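You operate a simulated robot arm through the tools that you are given. There is no shell and no other tool. Be economical: measure what you need, move in short steps, check, and stop when the job is done.

You are at the controls of a simulated two-armed robot. One attempt, no reset.

Task
Mode to OFF, pull out the emergency stop, RESET, LAMP TEST, then mode to HAND.
Fine: in that order; press no other button.

Only the result counts: the job must be done as asked and must still hold three seconds after the hand-in. Knocking over, shifting, dropping, spilling or breaking anything else fails it.

Robot
Two 7-joint arms with fingered hands on one trunk, on a base that drives. Base frame: it is fixed to the floor where the robot stands at the start and does not move with it; the origin is under the middle of the robot, x ahead of it, y to its left, z up. Readings come in cm, rad, newtons and seconds.
The left shoulder is at the start at [8, 19.7, 146.5], the right one opposite. With the tool pointing down near the work surface each hand reaches from about 30 to 76 cm from the robot's upright axis, wherever it stands, measured 20 degrees to its own side. Places, roughly: cycle start button [60, -10, 110]; emergency stop [60, 30, 130]; lamp test button [60, -10, 130]; mode selector [60, 0, 130]; pressure start button [60, 20, 110]; pressure stop button [60, 20, 100]; reset button [60, -10, 100]; sump start button [60, 0, 110]; sump stop button [60, 0, 100]; vacuum start button [60, 30, 110]; vacuum stop button [60, 30, 100]. Payload 4 kg a hand.
Tool frame (each hand has its own): the origin (TCP) lies between the finger pads and is the grasp point; the fingertips stand 2.6 cm ahead of it; z points along the fingers, y is the line along which they close. Largest opening 13.2 cm; the body of the gripper starts 7.3 cm behind the TCP. The gripper is a hand of 4 fingers: y runs from the thumb to the fingers, the wrist lies at [0, 0, -23.9] in the tool frame, and closing takes about 1.5 s.
Orientation is that of the tool frame in the base frame, as a unit quaternion [x, y, z, w]. With the fingers straight down and closing along the base's y, the tool's x points along the base's -x, its y along +y and its z along -z.

Tools
- The arms move only by the tool servo_tool. It takes "left_steps", "right_steps" or both (then of equal length, played together; a hand with none holds still); each is a list of rows, each a list of 2 entries, a list of its own where there are three numbers: the shift along the tool's x, y, z in cm, then the turn, a rotation vector about the tool's x, y, z in rad. In form: [[[x, y, z], [wx, wy, wz]], ...]. A call has 1 to 10 rows; each row shifts and turns the commanded pose from where the row before left it, along the tool's axes as they then stand. "left_fingers" and "right_fingers" are, for a hand that has rows, the opening, from 0 (shut) to 1 (fully open), set as the call begins (left out, the last holds). A row lasts 0.2 s, in which the tool goes at most 5 cm and 0.15 rad; a call with a longer step from one row to the next is refused whole, and so is a gripper value outside its range. A pose out of reach is approached as far as the arm can. The call stops where the force on the tool passes 50 N (or 10 N more than at its start, if that is more) or the arm is blocked; 0.2 s more then pass. Each finger travels about 7.2 cm/s and halts on what it meets, pressing with about 31 N; the grip force reading is that of the motor and also rises with nothing between the fingers. The clock runs only during rows and for 0.2 s after the last one: add rows that do not move to give the fingers time. It gives the time, the measured TCP pose, the force on the tool (base axes), the opening and the grip force at its end, in the units of the frame above (readings bear some noise), with the torque about the TCP (base axes, N m) and any sound that the robot's microphone picked up, and new pictures: "pictures" is both (left out), scene, wrist or none (wrist: the cameras of the hands that moved).
- Cameras (640 x 400 px; columns grow to the right, rows downward): "scene" is now at [9.44, 1.54, 163.22]; the picture's right is [0.29, -0.96, 0.00], its down [-0.74, -0.23, -0.63] and it looks along [0.60, 0.18, -0.78] (base axes); focal length 263 px, centre (320, 200). "left" rides on the left gripper at [-6.8, 0.2, -9.7] in its tool frame; the picture's right is [-0.03, -1.00, 0.00], its down [0.82, -0.02, -0.58] and it looks along [0.58, -0.01, 0.82] (tool axes); focal length 270 px, centre (320, 200). "right" rides on the right gripper at [6.8, 0.2, -9.7] in its tool frame; the picture's right is [-0.03, 1.00, 0.00], its down [-0.82, -0.02, -0.58] and it looks along [-0.58, -0.01, 0.82] (tool axes); focal length 270 px, centre (320, 200). There is no depth. A picture from a camera that has moved, and an enlarged one, comes with that camera's place and axes in the base frame and with its lens. The place of the scene camera against the robot may be out by one fixed shift of up to 1.8 cm in any direction.
- slide_trunk(by): slides the trunk up (or, below 0, down) by that many cm; the arms and the scene camera ride with it, the base frame stays. It gives what a move gives, with no picture.
- roll_base(legs): drives the robot by 1 to 6 legs, each [ahead, left, turn to the left] in cm, cm and rad, along the robot's own axes; the way and the turn of a leg run together, so that a leg with both is an arc; at most 150 cm and 3.142 rad a leg. The arms and the cameras ride along, it lands a little off, and it stops where it bumps. It gives what a move gives, and a new picture of the scene camera.
- finger_targets(finger1, finger2, finger3, thumb_bend, hand): sets how far each is bent, from 0 (flat) to 1 (curled in); at 0.3 the hand is open as for a grip, at 0.7 the pads meet at the TCP. One left out holds its place. A second passes; each finger stops where it meets its share of the squeeze, and holds until it gets a number again. A gripper value or a shape takes the hand back. It gives what a move gives, with no picture; readings hold the bend of each and the force on the fingers (four entries, about 0 where the hand has none), thumb and palm.
- hand_shape(shape, hand): the hand has 4 fingers and takes this shape, open, in about a second: jaw (thumb against the fingers, like two jaws); tri (thumb and two fingers); tip (a fingertip pinch); poke (one finger out to press); point (the index stretched); flat (the hand flat); cup (the hand cupped); fist (a fist). The gripper value then closes the fingers along that shape, each until it touches; the sizes above hold for jaw. It gives what a move gives, with no picture.
- pan_tilt(pan, tilt): turns the head with the scene camera to pan (to the left, within 1.501 rad either way) and tilt (down, from -0.506 to 1.204), counted from straight ahead of the robot. It gives what a move gives, and a new picture of the scene camera.
- inspect(camera, box): a new picture of the part [left, top, right, bottom] of that camera's present view, enlarged. No time passes.
- hand_in(): hands the job in; it is judged then, once.

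Go step by step. Nothing tells you exact positions but the pictures and the camera data: compare them with the known pose of the tool, close in by small moves and look again before you grip or let go. The budget is 120 turns and 260 pictures, counting those below and the enlarged ones. Unless the task says otherwise, let go and move clear before handing in, and close with one line.

The tools are called after "Request:" as a command line: name --argument value ..., lists and objects as JSON in quotes. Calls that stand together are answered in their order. servo_tool: Moves the arms, as the interface text tells. Its arguments: {"type":"object","properties":{"left_steps":{"type":"array","items":{"type":"array"}},"left_fingers":{"type":"number"},"right_steps":{"type":"array","items":{"type":"array"}},"right_fingers":{"type":"number"},"pictures":{"type":"string","enum":["both","scene","wrist","none"]}},"required":[]} The other tools are called the same way: slide_trunk (by) slides the trunk up or down; hand_shape (shape, hand) gives the hand a shape; finger_targets (finger1, finger2, finger3, thumb_bend, hand) moves the fingers one by one; roll_base (legs) drives the base; pan_tilt (pan, tilt) turns the head that bears the scene camera; inspect (camera, box) takes an enlarged picture of a part of a camera's view; hand_in () hands the job in.

At the start:

```text
time_s: 0.0
left_eef_pos: [35.6, 15.46, 99.93]
left_tool_rot: [0.0, 1.0, 0.0, 0.0]
left_contact_force: [-0.1, -0.6, -0.2]
left_ft_torque: [0.02, 0.0, 0.01]
left_width: 13.21
left_grasp_force: 0.0
left_shape: jaw
left_bend: [0.3, 0.3, 0.3, 0.3]
left_finger forces: [0.1, 0.1, 0.1, 0.1, 0.1, 0.0]
right_eef_pos: [36.24, -13.87, 100.02]
right_tool_rot: [0.0, 1.0, 0.0, 0.0]
right_contact_force: [-1.2, 0.7, 0.5]
right_ft_torque: [0.0, -0.02, 0.0]
right_width: 13.2
right_grasp_force: 0.1
right_shape: jaw
right_bend: [0.3, 0.3, 0.3, 0.3]
right_finger forces: [0.0, 0.1, 0.0, 0.0, 0.0, 0.1]
trunk travel left (down, up): [-77.5, 6.5]
robot x, y, heading: [0.01, 0.09, 0.002]
head pan, tilt: [0.297, 0.894]
```

scene: 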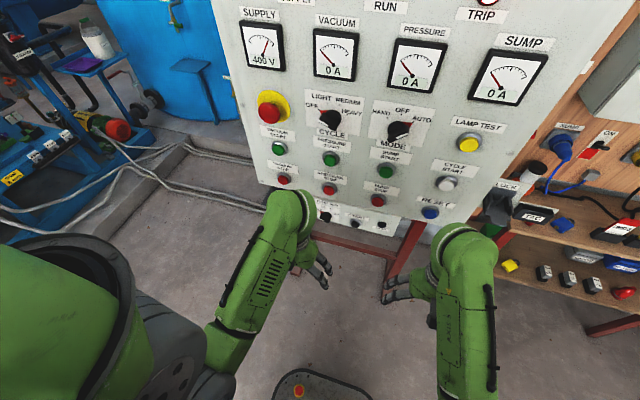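
right: 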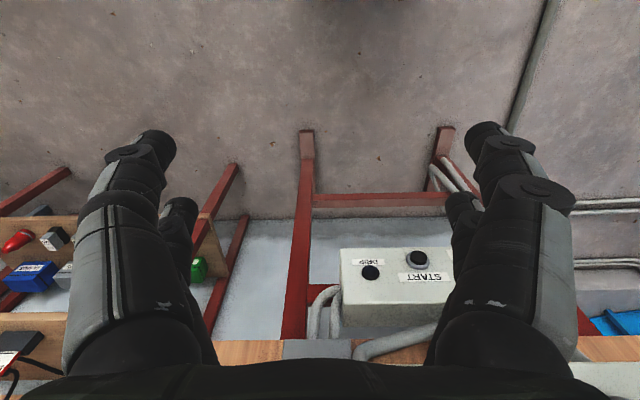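
left: 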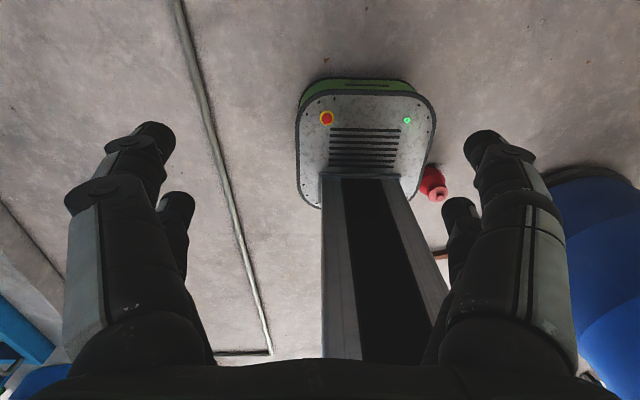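

I see the panel with the mode selector in the middle right, the e-stop at left, and the buttons below. First I turn the head to see the panel more squarely.

Request:
pan_tilt --pan 0.1 --tilt 0.65

Request:
hand_shape --shape "poke" --hand "right"

```text
time_s: 0.8
left_eef_pos: [35.61, 15.36, 99.95]
left_tool_rot: [0.0, 1.0, 0.001, 0.0]
left_contact_force: [0.4, -0.2, -0.2]
left_ft_torque: [-0.04, 0.02, 0.02]
left_width: 13.2
left_grasp_force: 0.1
left_shape: jaw
left_bend: [0.3, 0.3, 0.3, 0.3]
left_finger forces: [0.0, 0.0, 0.0, 0.0, 0.0, 0.0]
right_eef_pos: [36.16, -13.95, 100.0]
right_tool_rot: [0.0, 1.0, 0.0, 0.0]
right_contact_force: [0.6, -0.2, 0.5]
right_ft_torque: [0.0, -0.04, 0.03]
right_width: 13.19
right_grasp_force: 0.1
right_shape: jaw
right_bend: [0.3, 0.3, 0.3, 0.3]
right_finger forces: [0.0, 0.1, 0.1, 0.1, 0.0, 0.1]
trunk travel left (down, up): [-77.5, 6.5]
robot x, y, heading: [0.07, 0.14, -0.002]
head pan, tilt: [0.099, 0.649]
camera scene: at [10.81, 0.18, 165.21], right [0.1, -0.99, 0.0], down [-0.6, -0.06, -0.8], along [0.79, 0.08, -0.61], focal length 263 px, centre (320, 200)
```

scene: 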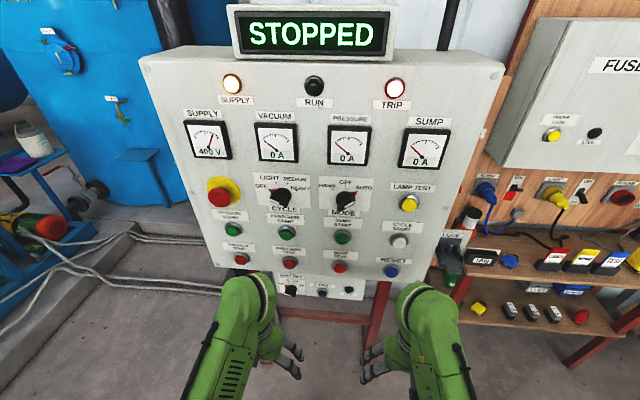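

```text
time_s: 1.7
left_eef_pos: [35.55, 15.36, 99.97]
left_tool_rot: [0.0, 1.0, 0.0, 0.0]
left_contact_force: [0.8, -0.4, 0.3]
left_ft_torque: [0.0, 0.01, 0.01]
left_width: 13.18
left_grasp_force: 0.0
left_shape: jaw
left_bend: [0.3, 0.3, 0.3, 0.3]
left_finger forces: [0.1, 0.0, 0.0, 0.0, 0.1, 0.0]
right_eef_pos: [36.24, -13.9, 100.09]
right_tool_rot: [0.0, 1.0, 0.0, 0.0]
right_contact_force: [-0.9, -0.2, -0.7]
right_ft_torque: [0.02, -0.04, 0.0]
right_width: 0.0
right_grasp_force: 0.0
right_shape: poke
right_bend: [1.0, 1.0, 1.0, 0.34]
right_finger forces: [0.0, 0.1, 0.0, 0.0, 0.0, 0.0]
trunk travel left (down, up): [-77.5, 6.5]
robot x, y, heading: [0.05, -0.54, -0.003]
head pan, tilt: [0.099, 0.649]
```

Request:
inspect --camera "scene" --box '[190, 160, 450, 300]'

Request:
inspect --camera "scene" --box '[300, 165, 400, 228]'

Request:
inspect --camera "right" --box '[0, 0, 640, 400]'

```text
2.46 times, centred on (320, 230) of scene
camera zoom: at [10.81, 0.18, 165.22], right [0.1, -1.0, 0.0], down [-0.6, -0.06, -0.8], along [0.79, 0.08, -0.6], focal length 648 px, centre (320, 126)
```

zoom: 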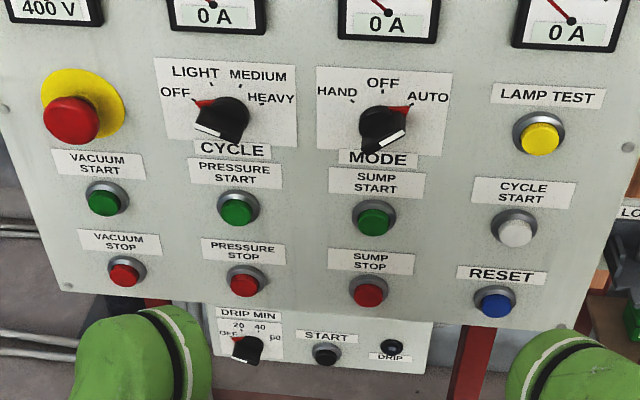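

```text
6.35 times, centred on (350, 196) of scene
camera zoom: at [10.81, 0.18, 165.22], right [0.1, -1.0, 0.0], down [-0.6, -0.06, -0.8], along [0.79, 0.08, -0.6], focal length 1671 px, centre (130, 222)
```

zoom: 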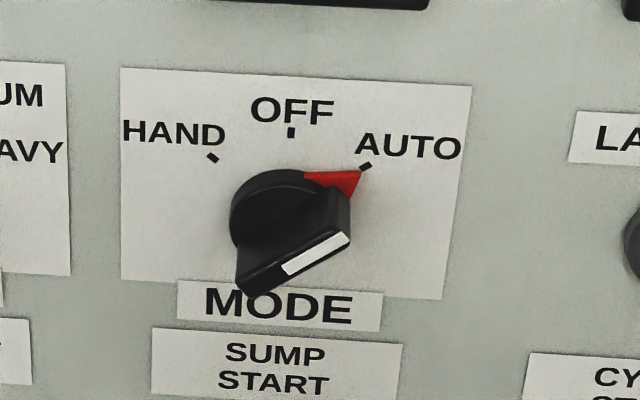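

```text
1.00 times, centred on (320, 200) of right
camera zoom: at [29.5, -13.72, 109.64], right [0.03, 1.0, 0.0], down [0.82, -0.02, 0.58], along [0.58, -0.01, -0.82], focal length 270 px, centre (320, 200)
```

zoom: 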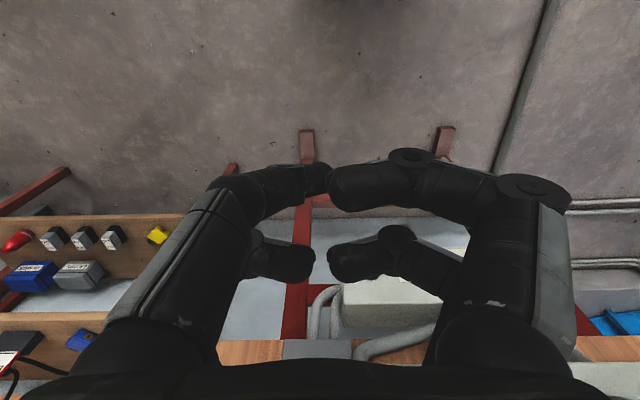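

The panel face stands vertical at about x = 60; mode points at AUTO. I back off for room to point the hands forward, and set the hands' shapes.

Request:
roll_base --legs '[[-18, 0, 0]]'

Request:
hand_shape --shape "tip" --hand "right"

Request:
inspect --camera "right" --box '[0, 0, 640, 400]'

```text
time_s: 3.2
left_eef_pos: [18.14, 15.49, 99.8]
left_tool_rot: [0.0, 1.0, 0.0, -0.003]
left_contact_force: [-0.4, -0.3, -0.2]
left_ft_torque: [-0.03, 0.0, 0.01]
left_width: 13.18
left_grasp_force: 0.0
left_shape: jaw
left_bend: [0.3, 0.3, 0.3, 0.3]
left_finger forces: [0.1, 0.1, 0.0, 0.1, 0.0, 0.0]
right_eef_pos: [18.73, -13.94, 99.95]
right_tool_rot: [0.0, 1.0, 0.0, -0.002]
right_contact_force: [-0.3, 1.3, 0.0]
right_ft_torque: [0.04, 0.04, 0.01]
right_width: 0.0
right_grasp_force: 0.1
right_shape: poke
right_bend: [1.0, 1.0, 1.0, 0.34]
right_finger forces: [0.1, 0.1, 0.0, 0.1, 0.0, 0.0]
trunk travel left (down, up): [-77.5, 6.5]
robot x, y, heading: [-18.16, -0.26, -0.003]
head pan, tilt: [0.099, 0.649]
camera scene: at [-6.45, 0.18, 165.17], right [0.1, -0.99, 0.0], down [-0.6, -0.06, -0.79], along [0.79, 0.08, -0.61], focal length 263 px, centre (320, 200)
```

scene: 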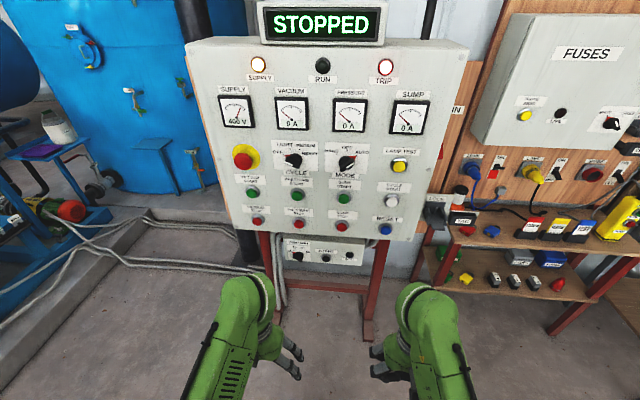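

```text
time_s: 4.1
left_eef_pos: [17.6, 15.44, 100.02]
left_tool_rot: [0.0, 1.0, 0.0, 0.001]
left_contact_force: [0.2, 0.8, 0.2]
left_ft_torque: [-0.03, -0.01, -0.05]
left_width: 13.17
left_grasp_force: 0.0
left_shape: jaw
left_bend: [0.3, 0.3, 0.3, 0.3]
left_finger forces: [0.0, 0.0, 0.0, 0.0, 0.0, 0.0]
right_eef_pos: [18.29, -13.79, 100.03]
right_tool_rot: [0.0, 1.0, 0.0, 0.001]
right_contact_force: [-0.5, -0.5, 0.3]
right_ft_torque: [-0.01, 0.0, -0.01]
right_width: 13.17
right_grasp_force: 0.0
right_shape: tip
right_bend: [0.3, 0.3, 0.3, 0.3]
right_finger forces: [0.1, 0.0, 0.0, 0.1, 0.0, 0.0]
trunk travel left (down, up): [-77.5, 6.5]
robot x, y, heading: [-17.92, 0.5, 0.003]
head pan, tilt: [0.099, 0.649]
```

```text
1.00 times, centred on (320, 200) of right
camera zoom: at [11.58, -13.71, 109.67], right [0.02, 1.0, 0.0], down [0.82, -0.02, 0.58], along [0.58, -0.01, -0.82], focal length 270 px, centre (320, 200)
```

zoom: 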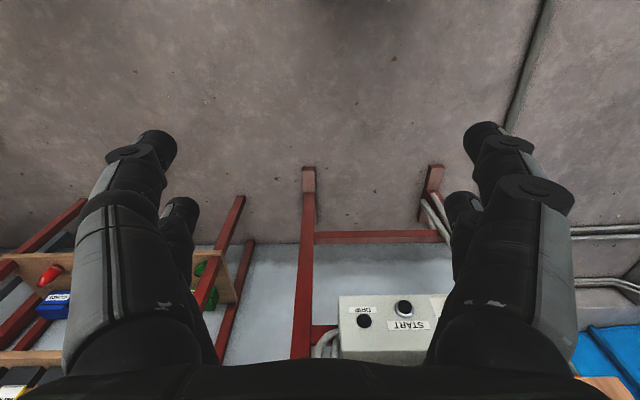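

Hands open; the panel is in full view. I now swing the right hand up to point at the panel, stopping well short of it.

Request:
servo_tool --right_steps '[[[-2.2, 0, -2.7], [0, -0.15, 0]], [[-2.58, 0, -2.34], [0, -0.15, 0]], [[-2.9, 0, -1.93], [0, -0.15, 0]], [[-3.15, 0, -1.47], [0, -0.15, 0]], [[-3.34, 0, -0.98], [0, -0.15, 0]], [[-3.45, 0, -0.48], [0, -0.15, 0]], [[-3.48, 0, 0.04], [0, -0.15, 0]], [[-3.44, 0, 0.56], [0, -0.15, 0]], [[-3.31, 0, 1.07], [0, -0.15, 0]], [[-3.12, 0, 1.56], [0, -0.15, 0]]]'

```text
time_s: 6.3
left_eef_pos: [17.81, 15.5, 99.89]
left_tool_rot: [0.0, 1.0, -0.001, 0.0]
left_contact_force: [-0.4, -0.6, -0.2]
left_ft_torque: [-0.01, 0.01, 0.0]
left_width: 13.22
left_grasp_force: 0.1
left_shape: jaw
left_bend: [0.3, 0.3, 0.3, 0.3]
left_finger forces: [0.0, 0.0, 0.1, 0.0, 0.0, 0.0]
right_eef_pos: [40.57, -13.61, 126.95]
right_tool_rot: [0.0, 0.731, 0.001, 0.683]
right_contact_force: [-0.1, -0.1, 0.5]
right_ft_torque: [0.0, -0.05, 0.04]
right_width: 13.2
right_grasp_force: 0.1
right_shape: tip
right_bend: [0.3, 0.3, 0.3, 0.3]
right_finger forces: [0.0, 0.0, 0.0, 0.0, 0.1, 0.0]
trunk travel left (down, up): [-77.5, 6.5]
robot x, y, heading: [-17.71, -0.17, -0.002]
head pan, tilt: [0.099, 0.649]
camera scene: at [-6.89, 0.2, 165.21], right [0.1, -0.99, 0.0], down [-0.6, -0.06, -0.8], along [0.79, 0.08, -0.61], focal length 263 px, centre (320, 200)
camera right: at [30.6, -13.53, 120.78], right [0.0, 1.0, 0.03], down [-0.52, -0.02, 0.85], along [0.85, -0.01, 0.52], focal length 270 px, centre (320, 200)
```

scene: 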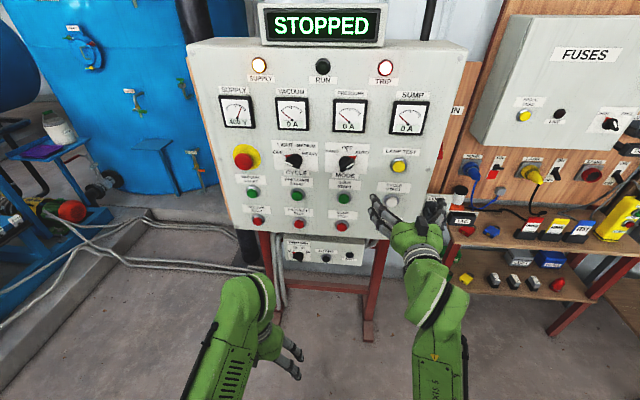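
right: 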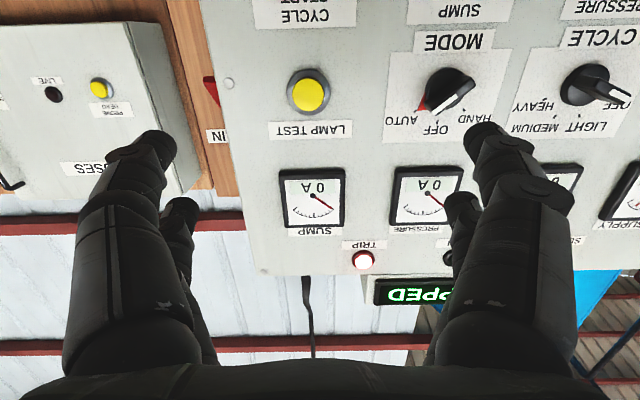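

From the wrist camera the mode knob lies near y -1.5, z 126. I move the hand in front of it at a distance and look again to triangulate.

Request:
servo_tool --right_steps '[[[0, 4, 0], [0, -0.024, 0]], [[0, 4, 0], [0, -0.024, 0]], [[0, 4, 0], [0, -0.023, 0]], [[0, 0, 0], [0, 0, 0]]]' --pictures "wrist"

```text
time_s: 7.3
left_eef_pos: [17.66, 15.39, 100.11]
left_tool_rot: [0.001, 1.0, 0.0, 0.0]
left_contact_force: [0.3, 0.4, 0.3]
left_ft_torque: [0.01, 0.02, -0.03]
left_width: 13.19
left_grasp_force: 0.2
left_shape: jaw
left_bend: [0.3, 0.3, 0.3, 0.3]
left_finger forces: [0.0, 0.0, 0.0, 0.0, 0.1, 0.0]
right_eef_pos: [40.47, -1.89, 127.1]
right_tool_rot: [0.0, 0.707, 0.001, 0.708]
right_contact_force: [0.6, -0.2, -0.3]
right_ft_torque: [-0.03, 0.0, 0.0]
right_width: 13.19
right_grasp_force: 0.0
right_shape: tip
right_bend: [0.3, 0.3, 0.3, 0.3]
right_finger forces: [0.0, 0.1, 0.0, 0.1, 0.0, 0.0]
trunk travel left (down, up): [-77.5, 6.5]
robot x, y, heading: [-18.01, 0.0, -0.004]
head pan, tilt: [0.099, 0.649]
camera right: at [31.02, -1.77, 120.23], right [0.0, 1.0, 0.03], down [-0.58, -0.02, 0.82], along [0.82, -0.01, 0.58], focal length 270 px, centre (320, 200)
```

right: 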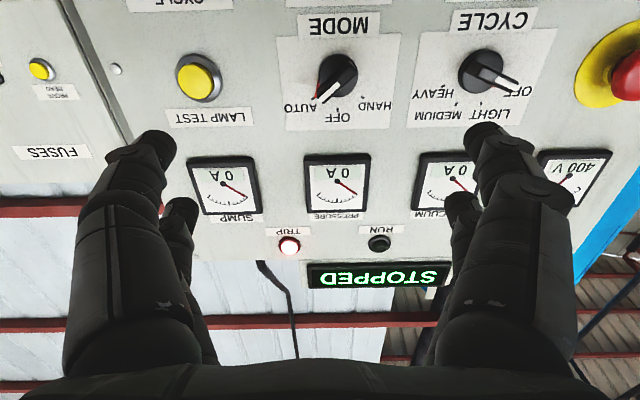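

Request:
inspect --camera "right" --box '[280, 30, 400, 130]'

```text
4.00 times, centred on (340, 80) of right
camera zoom: at [31.02, -1.77, 120.23], right [0.0, 1.0, 0.03], down [-0.58, -0.02, 0.82], along [0.82, -0.01, 0.58], focal length 1081 px, centre (240, 680)
```

zoom: 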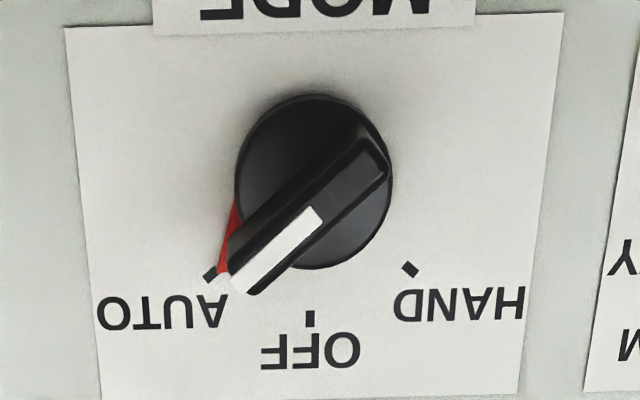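

Triangulated: panel face x≈63, knob axis at y≈0.15, z≈126.1, bar face out to about x≈58, positions ±49° apart. I centre on the axis, roll the hand to match AUTO, and narrow the fingers.

Request:
servo_tool --right_steps '[[[1.0, 2.05, 0], [0, 0, 0.145]], [[0, 0, 0], [0, 0, 0.145]], [[0, 0, 0], [0, 0, 0.145]], [[0, 0, 0], [0, 0, 0.145]], [[0, 0, 0], [0, 0, 0.145]], [[0, 0, 0], [0, 0, 0.145]], [[0, 0, 5], [0, 0, 0]], [[0, 0, 0], [0, 0, 0]]]' --right_fingers 0.5

```text
time_s: 9.1
left_eef_pos: [17.7, 15.55, 99.87]
left_tool_rot: [0.0, 1.0, -0.001, 0.001]
left_contact_force: [-0.5, 0.0, -0.1]
left_ft_torque: [-0.01, -0.03, 0.01]
left_width: 13.18
left_grasp_force: 0.0
left_shape: jaw
left_bend: [0.3, 0.3, 0.3, 0.3]
left_finger forces: [0.1, 0.0, 0.0, 0.0, 0.1, 0.0]
right_eef_pos: [45.37, 0.06, 126.19]
right_tool_rot: [0.297, 0.641, 0.3, 0.641]
right_contact_force: [-0.3, -0.4, 0.1]
right_ft_torque: [0.02, -0.01, -0.01]
right_width: 6.66
right_grasp_force: 0.1
right_shape: tip
right_bend: [0.73, 0.73, 0.73, 0.7]
right_finger forces: [0.0, 0.0, 0.1, 0.0, 0.0, 0.0]
trunk travel left (down, up): [-77.5, 6.5]
robot x, y, heading: [-17.98, 0.27, -0.002]
head pan, tilt: [0.099, 0.649]
camera scene: at [-6.94, 0.22, 165.21], right [0.1, -0.99, 0.0], down [-0.6, -0.06, -0.8], along [0.79, 0.08, -0.6], focal length 263 px, centre (320, 200)
camera right: at [35.92, 5.52, 121.77], right [0.0, 0.62, 0.78], down [-0.58, -0.64, 0.51], along [0.82, -0.45, 0.36], focal length 270 px, centre (320, 200)
```

scene: 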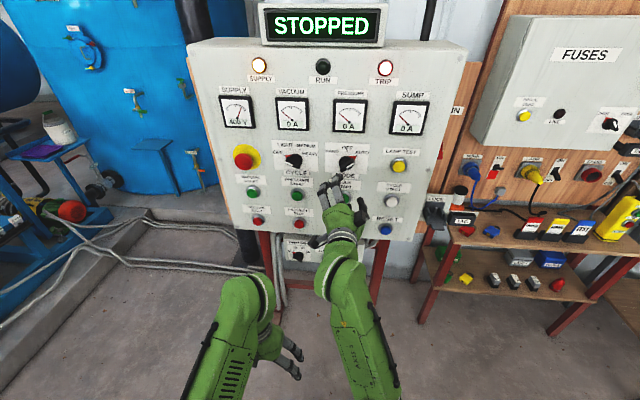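
right: 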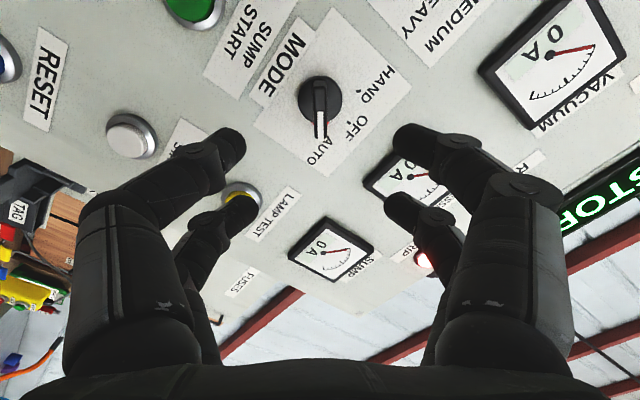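

The bar is aligned between the fingers and centred. I advance most of the way.

Request:
servo_tool --right_steps '[[[0, 0, 3.5], [0, 0, 0]], [[0, 0, 3.5], [0, 0, 0]], [[0, 0, 3], [0, 0, 0]], [[0, 0, 0], [0, 0, 0]]]'

Request:
inspect --camera "scene" --box '[300, 130, 400, 200]'

```text
time_s: 10.1
left_eef_pos: [17.75, 15.44, 99.92]
left_tool_rot: [0.0, 1.0, 0.0, 0.0]
left_contact_force: [-0.6, 0.0, 0.7]
left_ft_torque: [0.04, 0.0, -0.01]
left_width: 13.17
left_grasp_force: 0.1
left_shape: jaw
left_bend: [0.3, 0.3, 0.3, 0.3]
left_finger forces: [0.1, 0.1, 0.0, 0.0, 0.0, 0.1]
right_eef_pos: [55.21, 0.27, 125.95]
right_tool_rot: [0.298, 0.641, 0.299, 0.641]
right_contact_force: [0.0, 0.4, 0.5]
right_ft_torque: [0.01, -0.01, 0.03]
right_width: 6.63
right_grasp_force: 0.1
right_shape: tip
right_bend: [0.73, 0.73, 0.73, 0.7]
right_finger forces: [0.0, 0.0, 0.0, 0.0, 0.1, 0.1]
trunk travel left (down, up): [-77.5, 6.5]
robot x, y, heading: [-17.67, 0.13, -0.001]
head pan, tilt: [0.099, 0.649]
camera scene: at [-7.06, 0.18, 165.22], right [0.1, -0.99, 0.0], down [-0.6, -0.06, -0.8], along [0.79, 0.08, -0.6], focal length 263 px, centre (320, 200)
camera right: at [45.75, 5.55, 121.71], right [0.0, 0.63, 0.78], down [-0.58, -0.64, 0.51], along [0.82, -0.45, 0.36], focal length 270 px, centre (320, 200)
```

scene: 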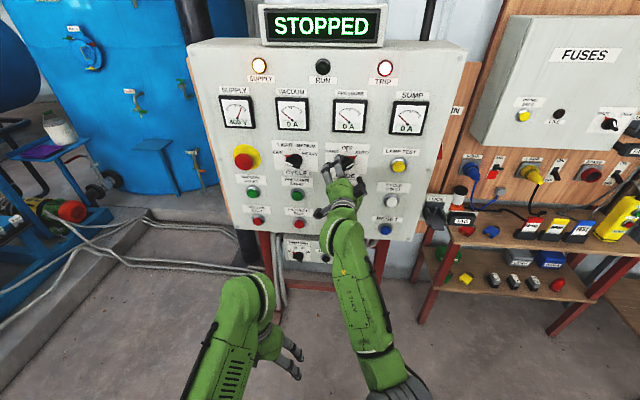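
right: 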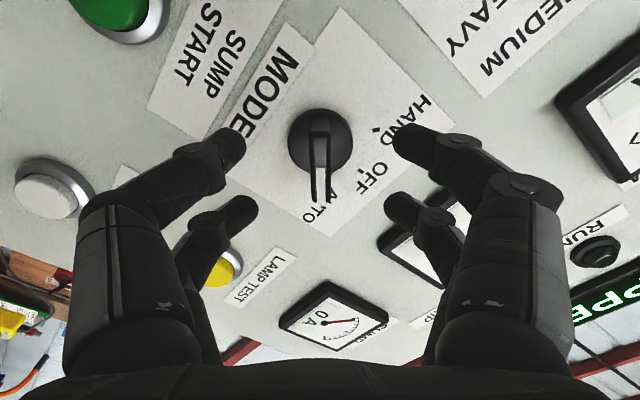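

```text
5.71 times, centred on (350, 165) of scene
camera zoom: at [-7.06, 0.18, 165.22], right [0.1, -0.99, 0.0], down [-0.6, -0.06, -0.8], along [0.79, 0.08, -0.6], focal length 1504 px, centre (149, 400)
```

zoom: 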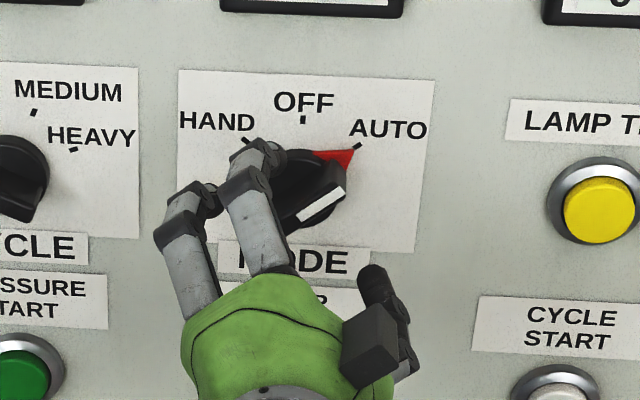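

Fingers straddle the bar. I go in 3 cm more and then close.

Request:
servo_tool --right_steps '[[[0, 0, 1.5], [0, 0, 0]], [[0, 0, 1.5], [0, 0, 0]], [[0, 0, 0], [0, 0, 0]]]' --pictures "wrist"

Request:
servo_tool --right_steps '[[[0, 0, 0], [0, 0, 0]], [[0, 0, 0], [0, 0, 0]], [[0, 0, 0], [0, 0, 0]], [[0, 0, 0], [0, 0, 0]], [[0, 0, 0], [0, 0, 0]]]' --right_fingers 0 --pictures "wrist"

Request:
inspect --camera "scene" --box '[300, 130, 400, 200]'

```text
time_s: 10.9
left_eef_pos: [17.76, 15.39, 99.96]
left_tool_rot: [0.0, 1.0, 0.0, 0.0]
left_contact_force: [0.0, 1.0, 0.7]
left_ft_torque: [-0.03, 0.02, 0.02]
left_width: 13.2
left_grasp_force: 0.0
left_shape: jaw
left_bend: [0.3, 0.3, 0.3, 0.3]
left_finger forces: [0.0, 0.1, 0.0, 0.0, 0.1, 0.0]
right_eef_pos: [58.33, 0.06, 125.92]
right_tool_rot: [0.298, 0.641, 0.298, 0.641]
right_contact_force: [-0.2, 0.3, -0.1]
right_ft_torque: [-0.02, 0.0, 0.02]
right_width: 6.65
right_grasp_force: 0.0
right_shape: tip
right_bend: [0.73, 0.73, 0.73, 0.7]
right_finger forces: [0.1, 0.1, 0.0, 0.0, 0.0, 0.0]
trunk travel left (down, up): [-77.5, 6.5]
robot x, y, heading: [-18.45, -0.2, -0.005]
head pan, tilt: [0.099, 0.649]
camera right: at [48.72, 5.44, 121.62], right [0.0, 0.63, 0.78], down [-0.58, -0.64, 0.51], along [0.82, -0.45, 0.36], focal length 270 px, centre (320, 200)
```

right: 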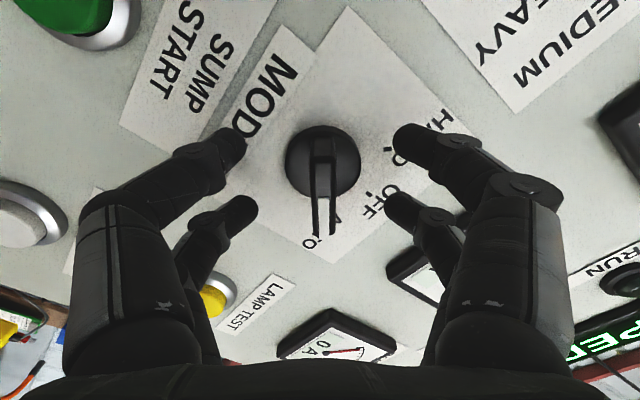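

```text
time_s: 12.1
left_eef_pos: [17.96, 15.57, 99.97]
left_tool_rot: [0.0, 1.0, 0.0, 0.0]
left_contact_force: [0.2, -0.1, -0.1]
left_ft_torque: [0.03, 0.0, -0.04]
left_width: 13.18
left_grasp_force: 0.0
left_shape: jaw
left_bend: [0.3, 0.3, 0.3, 0.3]
left_finger forces: [0.0, 0.1, 0.0, 0.0, 0.0, 0.1]
right_eef_pos: [58.46, 0.24, 125.96]
right_tool_rot: [0.297, 0.642, 0.297, 0.641]
right_contact_force: [5.3, 3.3, 2.8]
right_ft_torque: [0.04, -0.08, 0.01]
right_width: 0.21
right_grasp_force: 30.7
right_shape: tip
right_bend: [0.71, 0.72, 0.71, 0.74]
right_finger forces: [0.0, 29.2, 31.3, 0.1, 0.1, 0.0]
trunk travel left (down, up): [-77.5, 6.5]
robot x, y, heading: [-18.06, 0.09, 0.003]
head pan, tilt: [0.099, 0.649]
camera right: at [48.81, 5.59, 121.6], right [0.0, 0.63, 0.78], down [-0.58, -0.64, 0.51], along [0.82, -0.45, 0.36], focal length 270 px, centre (320, 200)
```

right: 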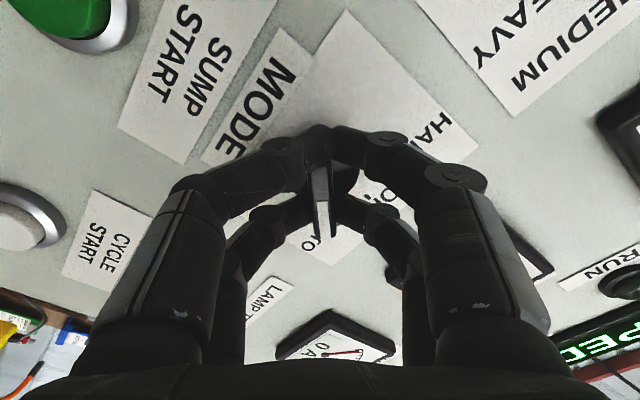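

```text
5.71 times, centred on (350, 165) of scene
camera zoom: at [-6.88, 0.33, 165.21], right [0.1, -0.99, 0.0], down [-0.6, -0.06, -0.8], along [0.79, 0.08, -0.61], focal length 1504 px, centre (149, 400)
```

zoom: 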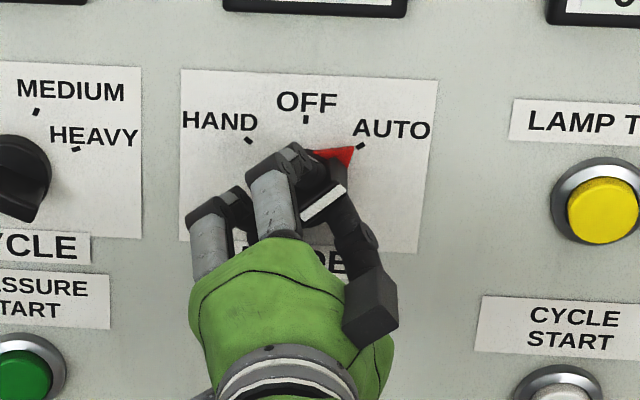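

The bar is gripped. I turn it counter-clockwise to OFF.

Request:
servo_tool --right_steps '[[[0, 0, 0], [0, 0, -0.145]], [[0, 0, 0], [0, 0, -0.145]], [[0, 0, 0], [0, 0, -0.145]], [[0, 0, 0], [0, 0, -0.145]], [[0, 0, 0], [0, 0, -0.145]], [[0, 0, 0], [0, 0, -0.145]], [[0, 0, 0], [0, 0, 0]]]' --pictures "wrist"

Request:
inspect --camera "scene" --box '[300, 130, 400, 200]'

```text
time_s: 13.7
left_eef_pos: [17.72, 15.39, 100.11]
left_tool_rot: [0.0, 1.0, 0.0, -0.001]
left_contact_force: [0.3, -0.7, 0.3]
left_ft_torque: [0.0, -0.02, -0.04]
left_width: 13.18
left_grasp_force: 0.0
left_shape: jaw
left_bend: [0.3, 0.3, 0.3, 0.3]
left_finger forces: [0.0, 0.1, 0.0, 0.0, 0.1, 0.0]
right_eef_pos: [58.33, -0.11, 125.8]
right_tool_rot: [-0.001, 0.707, 0.0, 0.707]
right_contact_force: [-1.2, -3.3, -2.8]
right_ft_torque: [0.03, -0.07, -0.08]
right_width: 0.19
right_grasp_force: 31.1
right_shape: tip
right_bend: [0.71, 0.72, 0.7, 0.74]
right_finger forces: [0.0, 28.4, 34.7, 0.0, 0.0, 0.0]
trunk travel left (down, up): [-77.5, 6.5]
robot x, y, heading: [-18.24, 0.11, 0.003]
head pan, tilt: [0.099, 0.649]
camera right: at [48.83, 0.18, 118.99], right [0.0, 1.0, 0.02], down [-0.58, -0.02, 0.82], along [0.82, -0.01, 0.58], focal length 270 px, centre (320, 200)
```

right: 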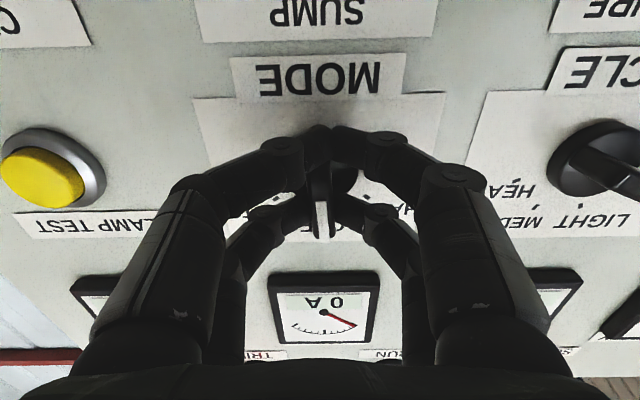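

```text
5.71 times, centred on (350, 165) of scene
camera zoom: at [-6.96, 0.06, 165.21], right [0.1, -0.99, 0.0], down [-0.6, -0.06, -0.8], along [0.79, 0.08, -0.6], focal length 1504 px, centre (149, 400)
```

zoom: 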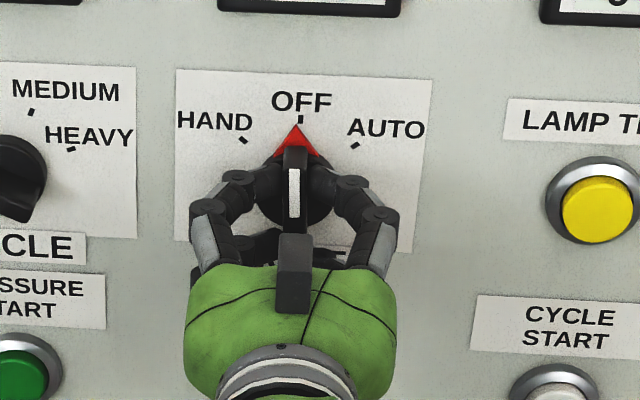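

Mode is at OFF. I release, retract the right hand, and raise the left hand toward the e-stop.

Request:
servo_tool --right_steps '[[[0, 0, 0], [0, 0, 0]], [[0, 0, 0], [0, 0, 0]], [[0, 0, 0], [0, 0, 0]], [[0, 0, 0], [0, 0, 0]], [[0, 0, -1], [0, 0, 0]], [[0, 0, -3], [0, 0, 0]], [[0, 0, -3.5], [0, 0, 0]], [[0, 0, -3.5], [0, 0, 0]], [[0, 0, -3.5], [0, 0, 0]], [[0, 0, -2], [0, 0, 0]]]' --left_steps '[[[-2.2, 1.45, -2.7], [0, -0.15, 0]], [[-2.58, 1.45, -2.34], [0, -0.15, 0]], [[-2.9, 1.45, -1.93], [0, -0.15, 0]], [[-3.15, 1.45, -1.47], [0, -0.15, 0]], [[-3.34, 1.45, -0.98], [0, -0.15, 0]], [[-3.45, 1.45, -0.48], [0, -0.15, 0]], [[-3.48, 1.45, 0.04], [0, -0.15, 0]], [[-3.44, 1.45, 0.56], [0, -0.15, 0]], [[-3.31, 1.45, 1.07], [0, -0.15, 0]], [[-3.12, 1.45, 1.56], [0, -0.15, 0]]]' --right_fingers 0.5

```text
time_s: 15.9
left_eef_pos: [45.66, 25.15, 129.25]
left_tool_rot: [-0.011, 0.74, 0.012, 0.673]
left_contact_force: [-0.8, 0.1, -0.6]
left_ft_torque: [-0.03, 0.02, 0.02]
left_width: 13.22
left_grasp_force: 0.2
left_shape: jaw
left_bend: [0.3, 0.3, 0.3, 0.3]
left_finger forces: [0.0, 0.0, 0.0, 0.0, 0.0, 0.0]
left hand out of reach, approached as far as the arm can: row 9, 10
right_eef_pos: [42.2, 0.02, 125.82]
right_tool_rot: [-0.001, 0.708, 0.002, 0.706]
right_contact_force: [0.3, 0.0, -0.6]
right_ft_torque: [-0.03, -0.02, 0.01]
right_width: 6.52
right_grasp_force: 0.1
right_shape: tip
right_bend: [0.73, 0.73, 0.73, 0.7]
right_finger forces: [0.0, 0.1, 0.0, 0.0, 0.1, 0.1]
trunk travel left (down, up): [-77.5, 6.5]
robot x, y, heading: [-17.82, -0.03, -0.0]
head pan, tilt: [0.099, 0.649]
camera scene: at [-6.46, 0.02, 165.17], right [0.1, -0.99, 0.0], down [-0.6, -0.06, -0.79], along [0.79, 0.08, -0.61], focal length 263 px, centre (320, 200)
camera right: at [32.64, 0.19, 118.97], right [0.0, 1.0, 0.03], down [-0.57, -0.02, 0.82], along [0.82, -0.01, 0.57], focal length 270 px, centre (320, 200)
camera left: at [36.52, 25.0, 136.89], right [0.04, -1.0, 0.02], down [-0.65, -0.04, -0.76], along [0.76, 0.01, -0.65], focal length 270 px, centre (320, 200)
```

scene: 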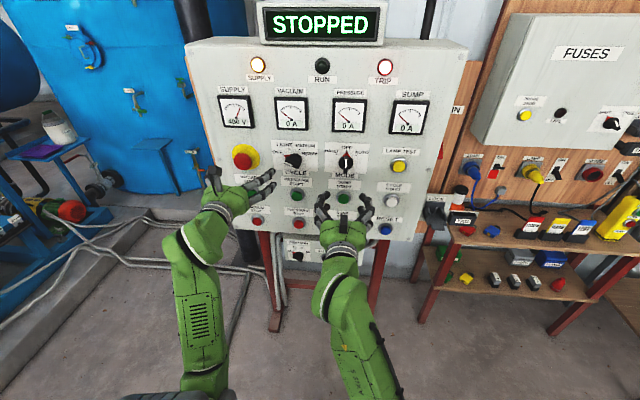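
right: 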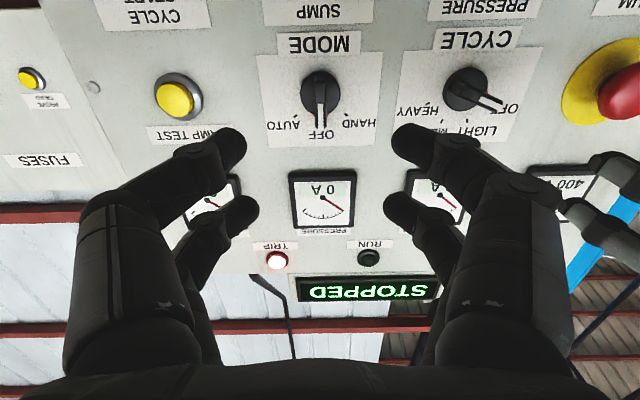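
left: 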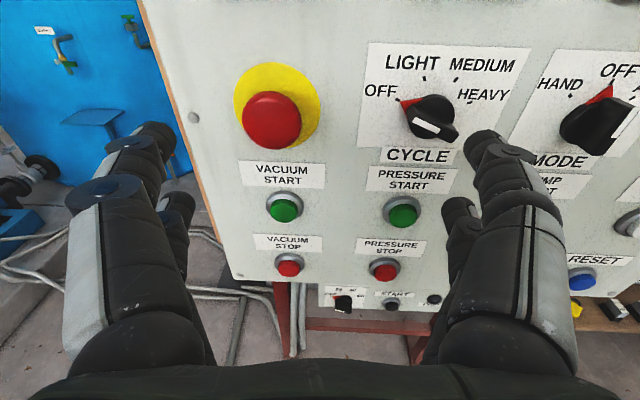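

The left hand stopped short of its pose (too folded). E-stop head is near (59–61, 30, 126.4). I move the left hand forward a little and see where it settles, while the right takes the poke shape.

Request:
servo_tool --left_steps '[[[0, 0, 2], [0, -0.035, 0]], [[0, 0, 2], [0, -0.035, 0]], [[0, 0, 0], [0, 0, 0]], [[0, 0, 0], [0, 0, 0]]]' --pictures "wrist"

Request:
hand_shape --shape "poke" --hand "right"

Request:
inspect --camera "right" --box '[0, 0, 640, 400]'

Request:
inspect --camera "scene" --box '[160, 110, 420, 280]'

```text
time_s: 16.9
left_eef_pos: [48.58, 21.78, 130.53]
left_tool_rot: [-0.004, 0.709, 0.004, 0.706]
left_contact_force: [-0.3, 0.1, 0.1]
left_ft_torque: [-0.01, -0.01, -0.01]
left_width: 13.2
left_grasp_force: 0.0
left_shape: jaw
left_bend: [0.3, 0.3, 0.3, 0.3]
left_finger forces: [0.1, 0.0, 0.0, 0.0, 0.1, 0.1]
left hand out of reach, approached as far as the arm can: row 1, 2
right_eef_pos: [41.69, 0.18, 125.92]
right_tool_rot: [-0.001, 0.706, 0.0, 0.708]
right_contact_force: [-0.1, -0.4, 0.5]
right_ft_torque: [-0.02, 0.0, 0.0]
right_width: 6.56
right_grasp_force: 0.0
right_shape: tip
right_bend: [0.73, 0.73, 0.73, 0.7]
right_finger forces: [0.0, 0.0, 0.1, 0.1, 0.0, 0.0]
trunk travel left (down, up): [-77.5, 6.5]
robot x, y, heading: [-17.82, 0.04, 0.001]
head pan, tilt: [0.099, 0.649]
camera left: at [38.94, 21.84, 137.31], right [0.01, -1.0, 0.03], down [-0.58, -0.03, -0.81], along [0.81, -0.01, -0.58], focal length 270 px, centre (320, 200)
```

left: 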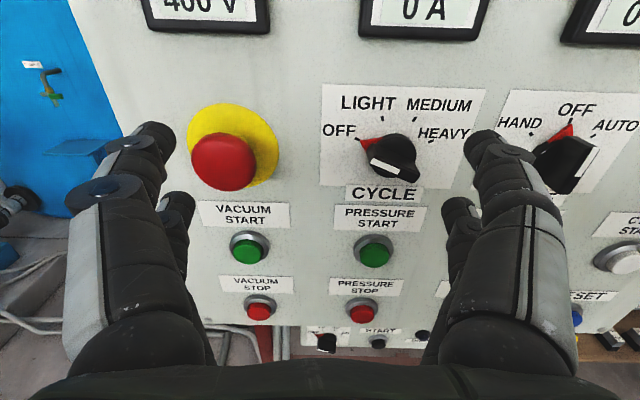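

```text
time_s: 17.8
left_eef_pos: [48.77, 21.84, 130.52]
left_tool_rot: [-0.003, 0.709, 0.003, 0.705]
left_contact_force: [0.5, -0.2, 0.0]
left_ft_torque: [0.02, -0.01, 0.02]
left_width: 13.18
left_grasp_force: 0.0
left_shape: jaw
left_bend: [0.3, 0.3, 0.3, 0.3]
left_finger forces: [0.0, 0.0, 0.0, 0.0, 0.1, 0.1]
right_eef_pos: [41.88, 0.07, 125.92]
right_tool_rot: [0.001, 0.707, -0.001, 0.707]
right_contact_force: [-0.2, -0.8, 0.6]
right_ft_torque: [0.0, 0.0, 0.01]
right_width: 0.02
right_grasp_force: 0.1
right_shape: poke
right_bend: [1.0, 1.0, 1.0, 0.34]
right_finger forces: [0.0, 0.1, 0.1, 0.0, 0.1, 0.0]
trunk travel left (down, up): [-77.5, 6.5]
robot x, y, heading: [-18.0, 0.35, 0.003]
head pan, tilt: [0.099, 0.649]
```

```text
1.00 times, centred on (320, 200) of right
camera zoom: at [32.33, 0.29, 119.1], right [0.0, 1.0, 0.03], down [-0.58, -0.02, 0.82], along [0.82, -0.01, 0.58], focal length 270 px, centre (320, 200)
```

zoom: 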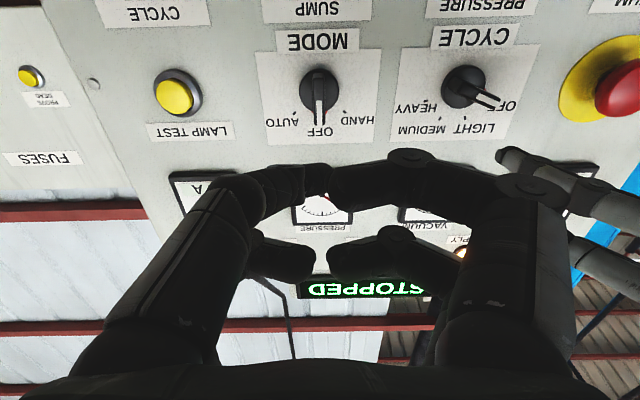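

```text
2.35 times, centred on (290, 195) of scene
camera zoom: at [-6.94, 0.17, 165.21], right [0.1, -0.99, 0.0], down [-0.6, -0.06, -0.8], along [0.79, 0.08, -0.6], focal length 619 px, centre (391, 212)
```

zoom: 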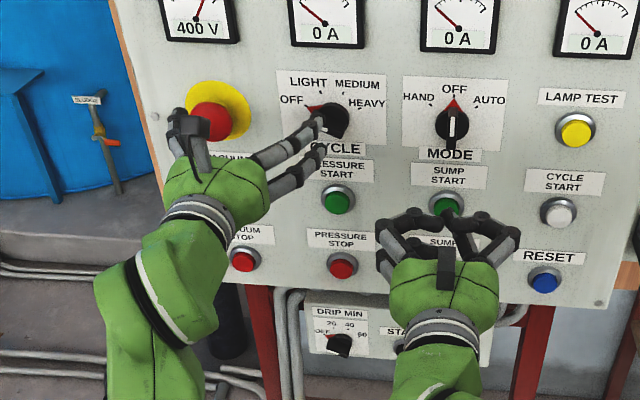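

Poke doesn't give a clear stretched finger, and the left arm is at a joint limit out at y=30. I bring the left hand back inboard and plan to drive the base left instead; meanwhile I try the point shape on the right.

Request:
servo_tool --left_steps '[[[0, -3.5, 0], [0, 0, 0]], [[0, -3.5, 0], [0, 0, 0]], [[0, -3.5, 0], [0, 0, 0]], [[0, -3.5, 0], [0, 0, 0]], [[0, 0, 0], [0, 0, 0]]]' --pictures "wrist"

Request:
hand_shape --shape "point" --hand "right"

Request:
inspect --camera "right" --box '[0, 0, 640, 400]'

Request:
inspect --camera "scene" --box '[160, 110, 420, 280]'

```text
time_s: 18.8
left_eef_pos: [48.92, 9.39, 130.67]
left_tool_rot: [-0.004, 0.705, 0.012, 0.709]
left_contact_force: [5.5, 6.7, 2.0]
left_ft_torque: [0.06, 0.15, -0.46]
left_width: 13.21
left_grasp_force: 0.0
left_shape: jaw
left_bend: [0.3, 0.3, 0.3, 0.3]
left_finger forces: [0.0, 0.0, 0.0, 0.1, 0.1, 0.0]
right_eef_pos: [41.77, -0.39, 126.06]
right_tool_rot: [0.002, 0.706, -0.001, 0.708]
right_contact_force: [-6.0, -7.8, -3.6]
right_ft_torque: [-0.01, -0.16, 0.52]
right_width: 0.01
right_grasp_force: 0.1
right_shape: poke
right_bend: [1.0, 1.0, 1.0, 0.34]
right_finger forces: [0.0, 0.0, 0.0, 0.0, 0.1, 0.0]
trunk travel left (down, up): [-77.5, 6.5]
robot x, y, heading: [-18.32, -0.08, 0.003]
head pan, tilt: [0.099, 0.649]
stopped in row 4 (left hand): the force on the tool passed its limit (the readings are from after the stop); the commanded pose is now the measured one
camera left: at [39.24, 9.32, 137.33], right [0.02, -1.0, 0.02], down [-0.57, -0.02, -0.82], along [0.82, 0.01, -0.57], focal length 270 px, centre (320, 200)
```

left: 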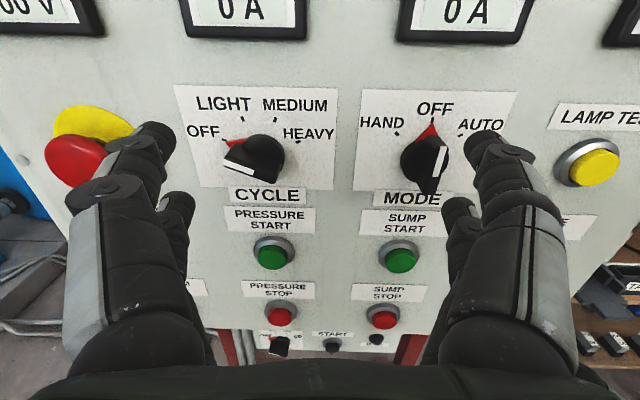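

```text
time_s: 19.7
left_eef_pos: [49.04, 9.37, 130.5]
left_tool_rot: [-0.004, 0.706, 0.009, 0.709]
left_contact_force: [0.4, -0.2, -0.3]
left_ft_torque: [0.01, 0.03, 0.02]
left_width: 13.21
left_grasp_force: 0.0
left_shape: jaw
left_bend: [0.3, 0.3, 0.3, 0.3]
left_finger forces: [0.0, 0.0, 0.0, 0.1, 0.0, 0.0]
right_eef_pos: [41.75, -0.23, 126.12]
right_tool_rot: [0.002, 0.706, -0.001, 0.708]
right_contact_force: [0.6, -0.4, 0.7]
right_ft_torque: [0.03, 0.0, 0.03]
right_width: 0.0
right_grasp_force: 0.1
right_shape: point
right_bend: [0.24, 1.0, 0.99, 0.39]
right_finger forces: [0.0, 0.0, 0.0, 0.0, 0.0, 0.0]
trunk travel left (down, up): [-77.5, 6.5]
robot x, y, heading: [-17.9, -0.1, -0.0]
head pan, tilt: [0.099, 0.649]
```

```text
1.00 times, centred on (320, 200) of right
camera zoom: at [32.25, 0.09, 119.19], right [0.01, 1.0, 0.03], down [-0.58, -0.02, 0.81], along [0.82, -0.02, 0.58], focal length 270 px, centre (320, 200)
```

zoom: 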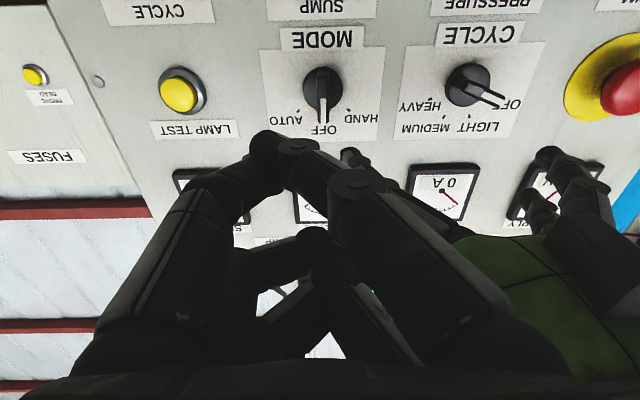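

```text
2.35 times, centred on (290, 195) of scene
camera zoom: at [-6.99, 0.22, 165.21], right [0.1, -0.99, 0.0], down [-0.6, -0.06, -0.8], along [0.79, 0.08, -0.6], focal length 619 px, centre (391, 212)
```

zoom: 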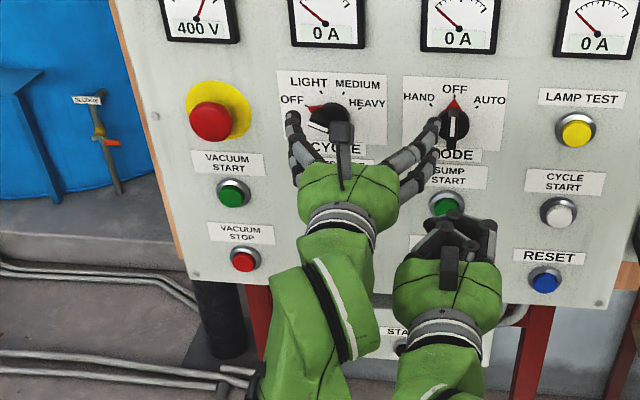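

The hands brushed each other; I move the right hand to the right for space, then drive the base 20 cm left so that the left hand faces the e-stop.

Request:
servo_tool --right_steps '[[[0, -4, 0], [0, 0, 0]], [[0, -4, 0], [0, 0, 0]], [[0, -4, 0], [0, 0, 0]], [[0, 0, 0], [0, 0, 0]]]' --pictures "none"

Request:
roll_base --legs '[[0, 20, 0]]'

Request:
inspect --camera "left" --box '[0, 0, 640, 400]'

```text
time_s: 20.7
left_eef_pos: [49.02, 9.4, 130.49]
left_tool_rot: [-0.005, 0.706, 0.01, 0.708]
left_contact_force: [0.1, 0.4, 0.0]
left_ft_torque: [0.04, -0.01, 0.0]
left_width: 13.16
left_grasp_force: 0.1
left_shape: jaw
left_bend: [0.3, 0.3, 0.3, 0.3]
left_finger forces: [0.0, 0.0, 0.1, 0.0, 0.1, 0.1]
right_eef_pos: [41.62, -12.15, 126.05]
right_tool_rot: [0.002, 0.706, -0.002, 0.708]
right_contact_force: [-0.4, -1.0, 0.3]
right_ft_torque: [-0.03, 0.03, 0.0]
right_width: 0.0
right_grasp_force: 0.0
right_shape: point
right_bend: [0.16, 1.0, 0.99, 0.42]
right_finger forces: [0.1, 0.0, 0.0, 0.0, 0.1, 0.1]
trunk travel left (down, up): [-77.5, 6.5]
robot x, y, heading: [-17.72, -0.11, 0.003]
head pan, tilt: [0.099, 0.649]
```

```text
time_s: 22.3
left_eef_pos: [48.93, 29.1, 130.39]
left_tool_rot: [-0.004, 0.705, 0.013, 0.709]
left_contact_force: [0.7, -0.2, 0.0]
left_ft_torque: [-0.01, 0.01, 0.02]
left_width: 13.2
left_grasp_force: 0.1
left_shape: jaw
left_bend: [0.3, 0.3, 0.3, 0.3]
left_finger forces: [0.0, 0.1, 0.0, 0.0, 0.0, 0.0]
right_eef_pos: [41.67, 7.61, 126.01]
right_tool_rot: [0.004, 0.706, 0.0, 0.708]
right_contact_force: [-0.4, -1.3, 0.3]
right_ft_torque: [0.01, 0.02, 0.06]
right_width: 0.02
right_grasp_force: 0.1
right_shape: point
right_bend: [0.11, 1.0, 0.99, 0.44]
right_finger forces: [0.1, 0.1, 0.0, 0.0, 0.0, 0.1]
trunk travel left (down, up): [-77.5, 6.5]
robot x, y, heading: [-18.13, 20.33, 0.003]
head pan, tilt: [0.099, 0.649]
camera scene: at [-7.05, 19.6, 165.22], right [0.1, -0.99, 0.0], down [-0.6, -0.06, -0.8], along [0.79, 0.08, -0.6], focal length 263 px, centre (320, 200)
```

scene: 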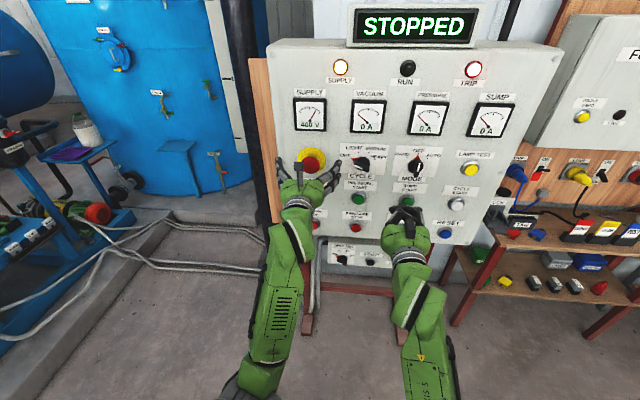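

```text
1.00 times, centred on (320, 200) of left
camera zoom: at [39.18, 29.01, 137.3], right [0.02, -1.0, 0.01], down [-0.57, -0.02, -0.82], along [0.82, 0.01, -0.57], focal length 270 px, centre (320, 200)
```

zoom: 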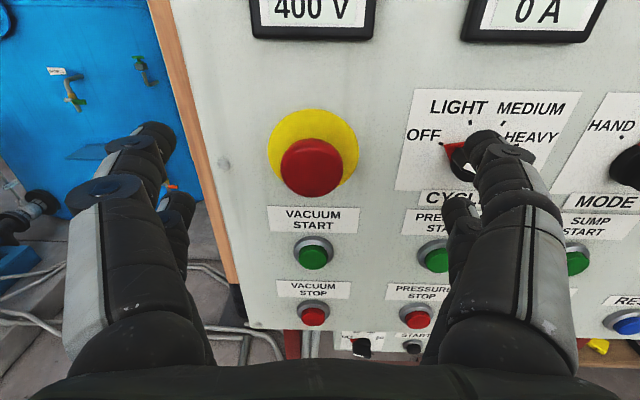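

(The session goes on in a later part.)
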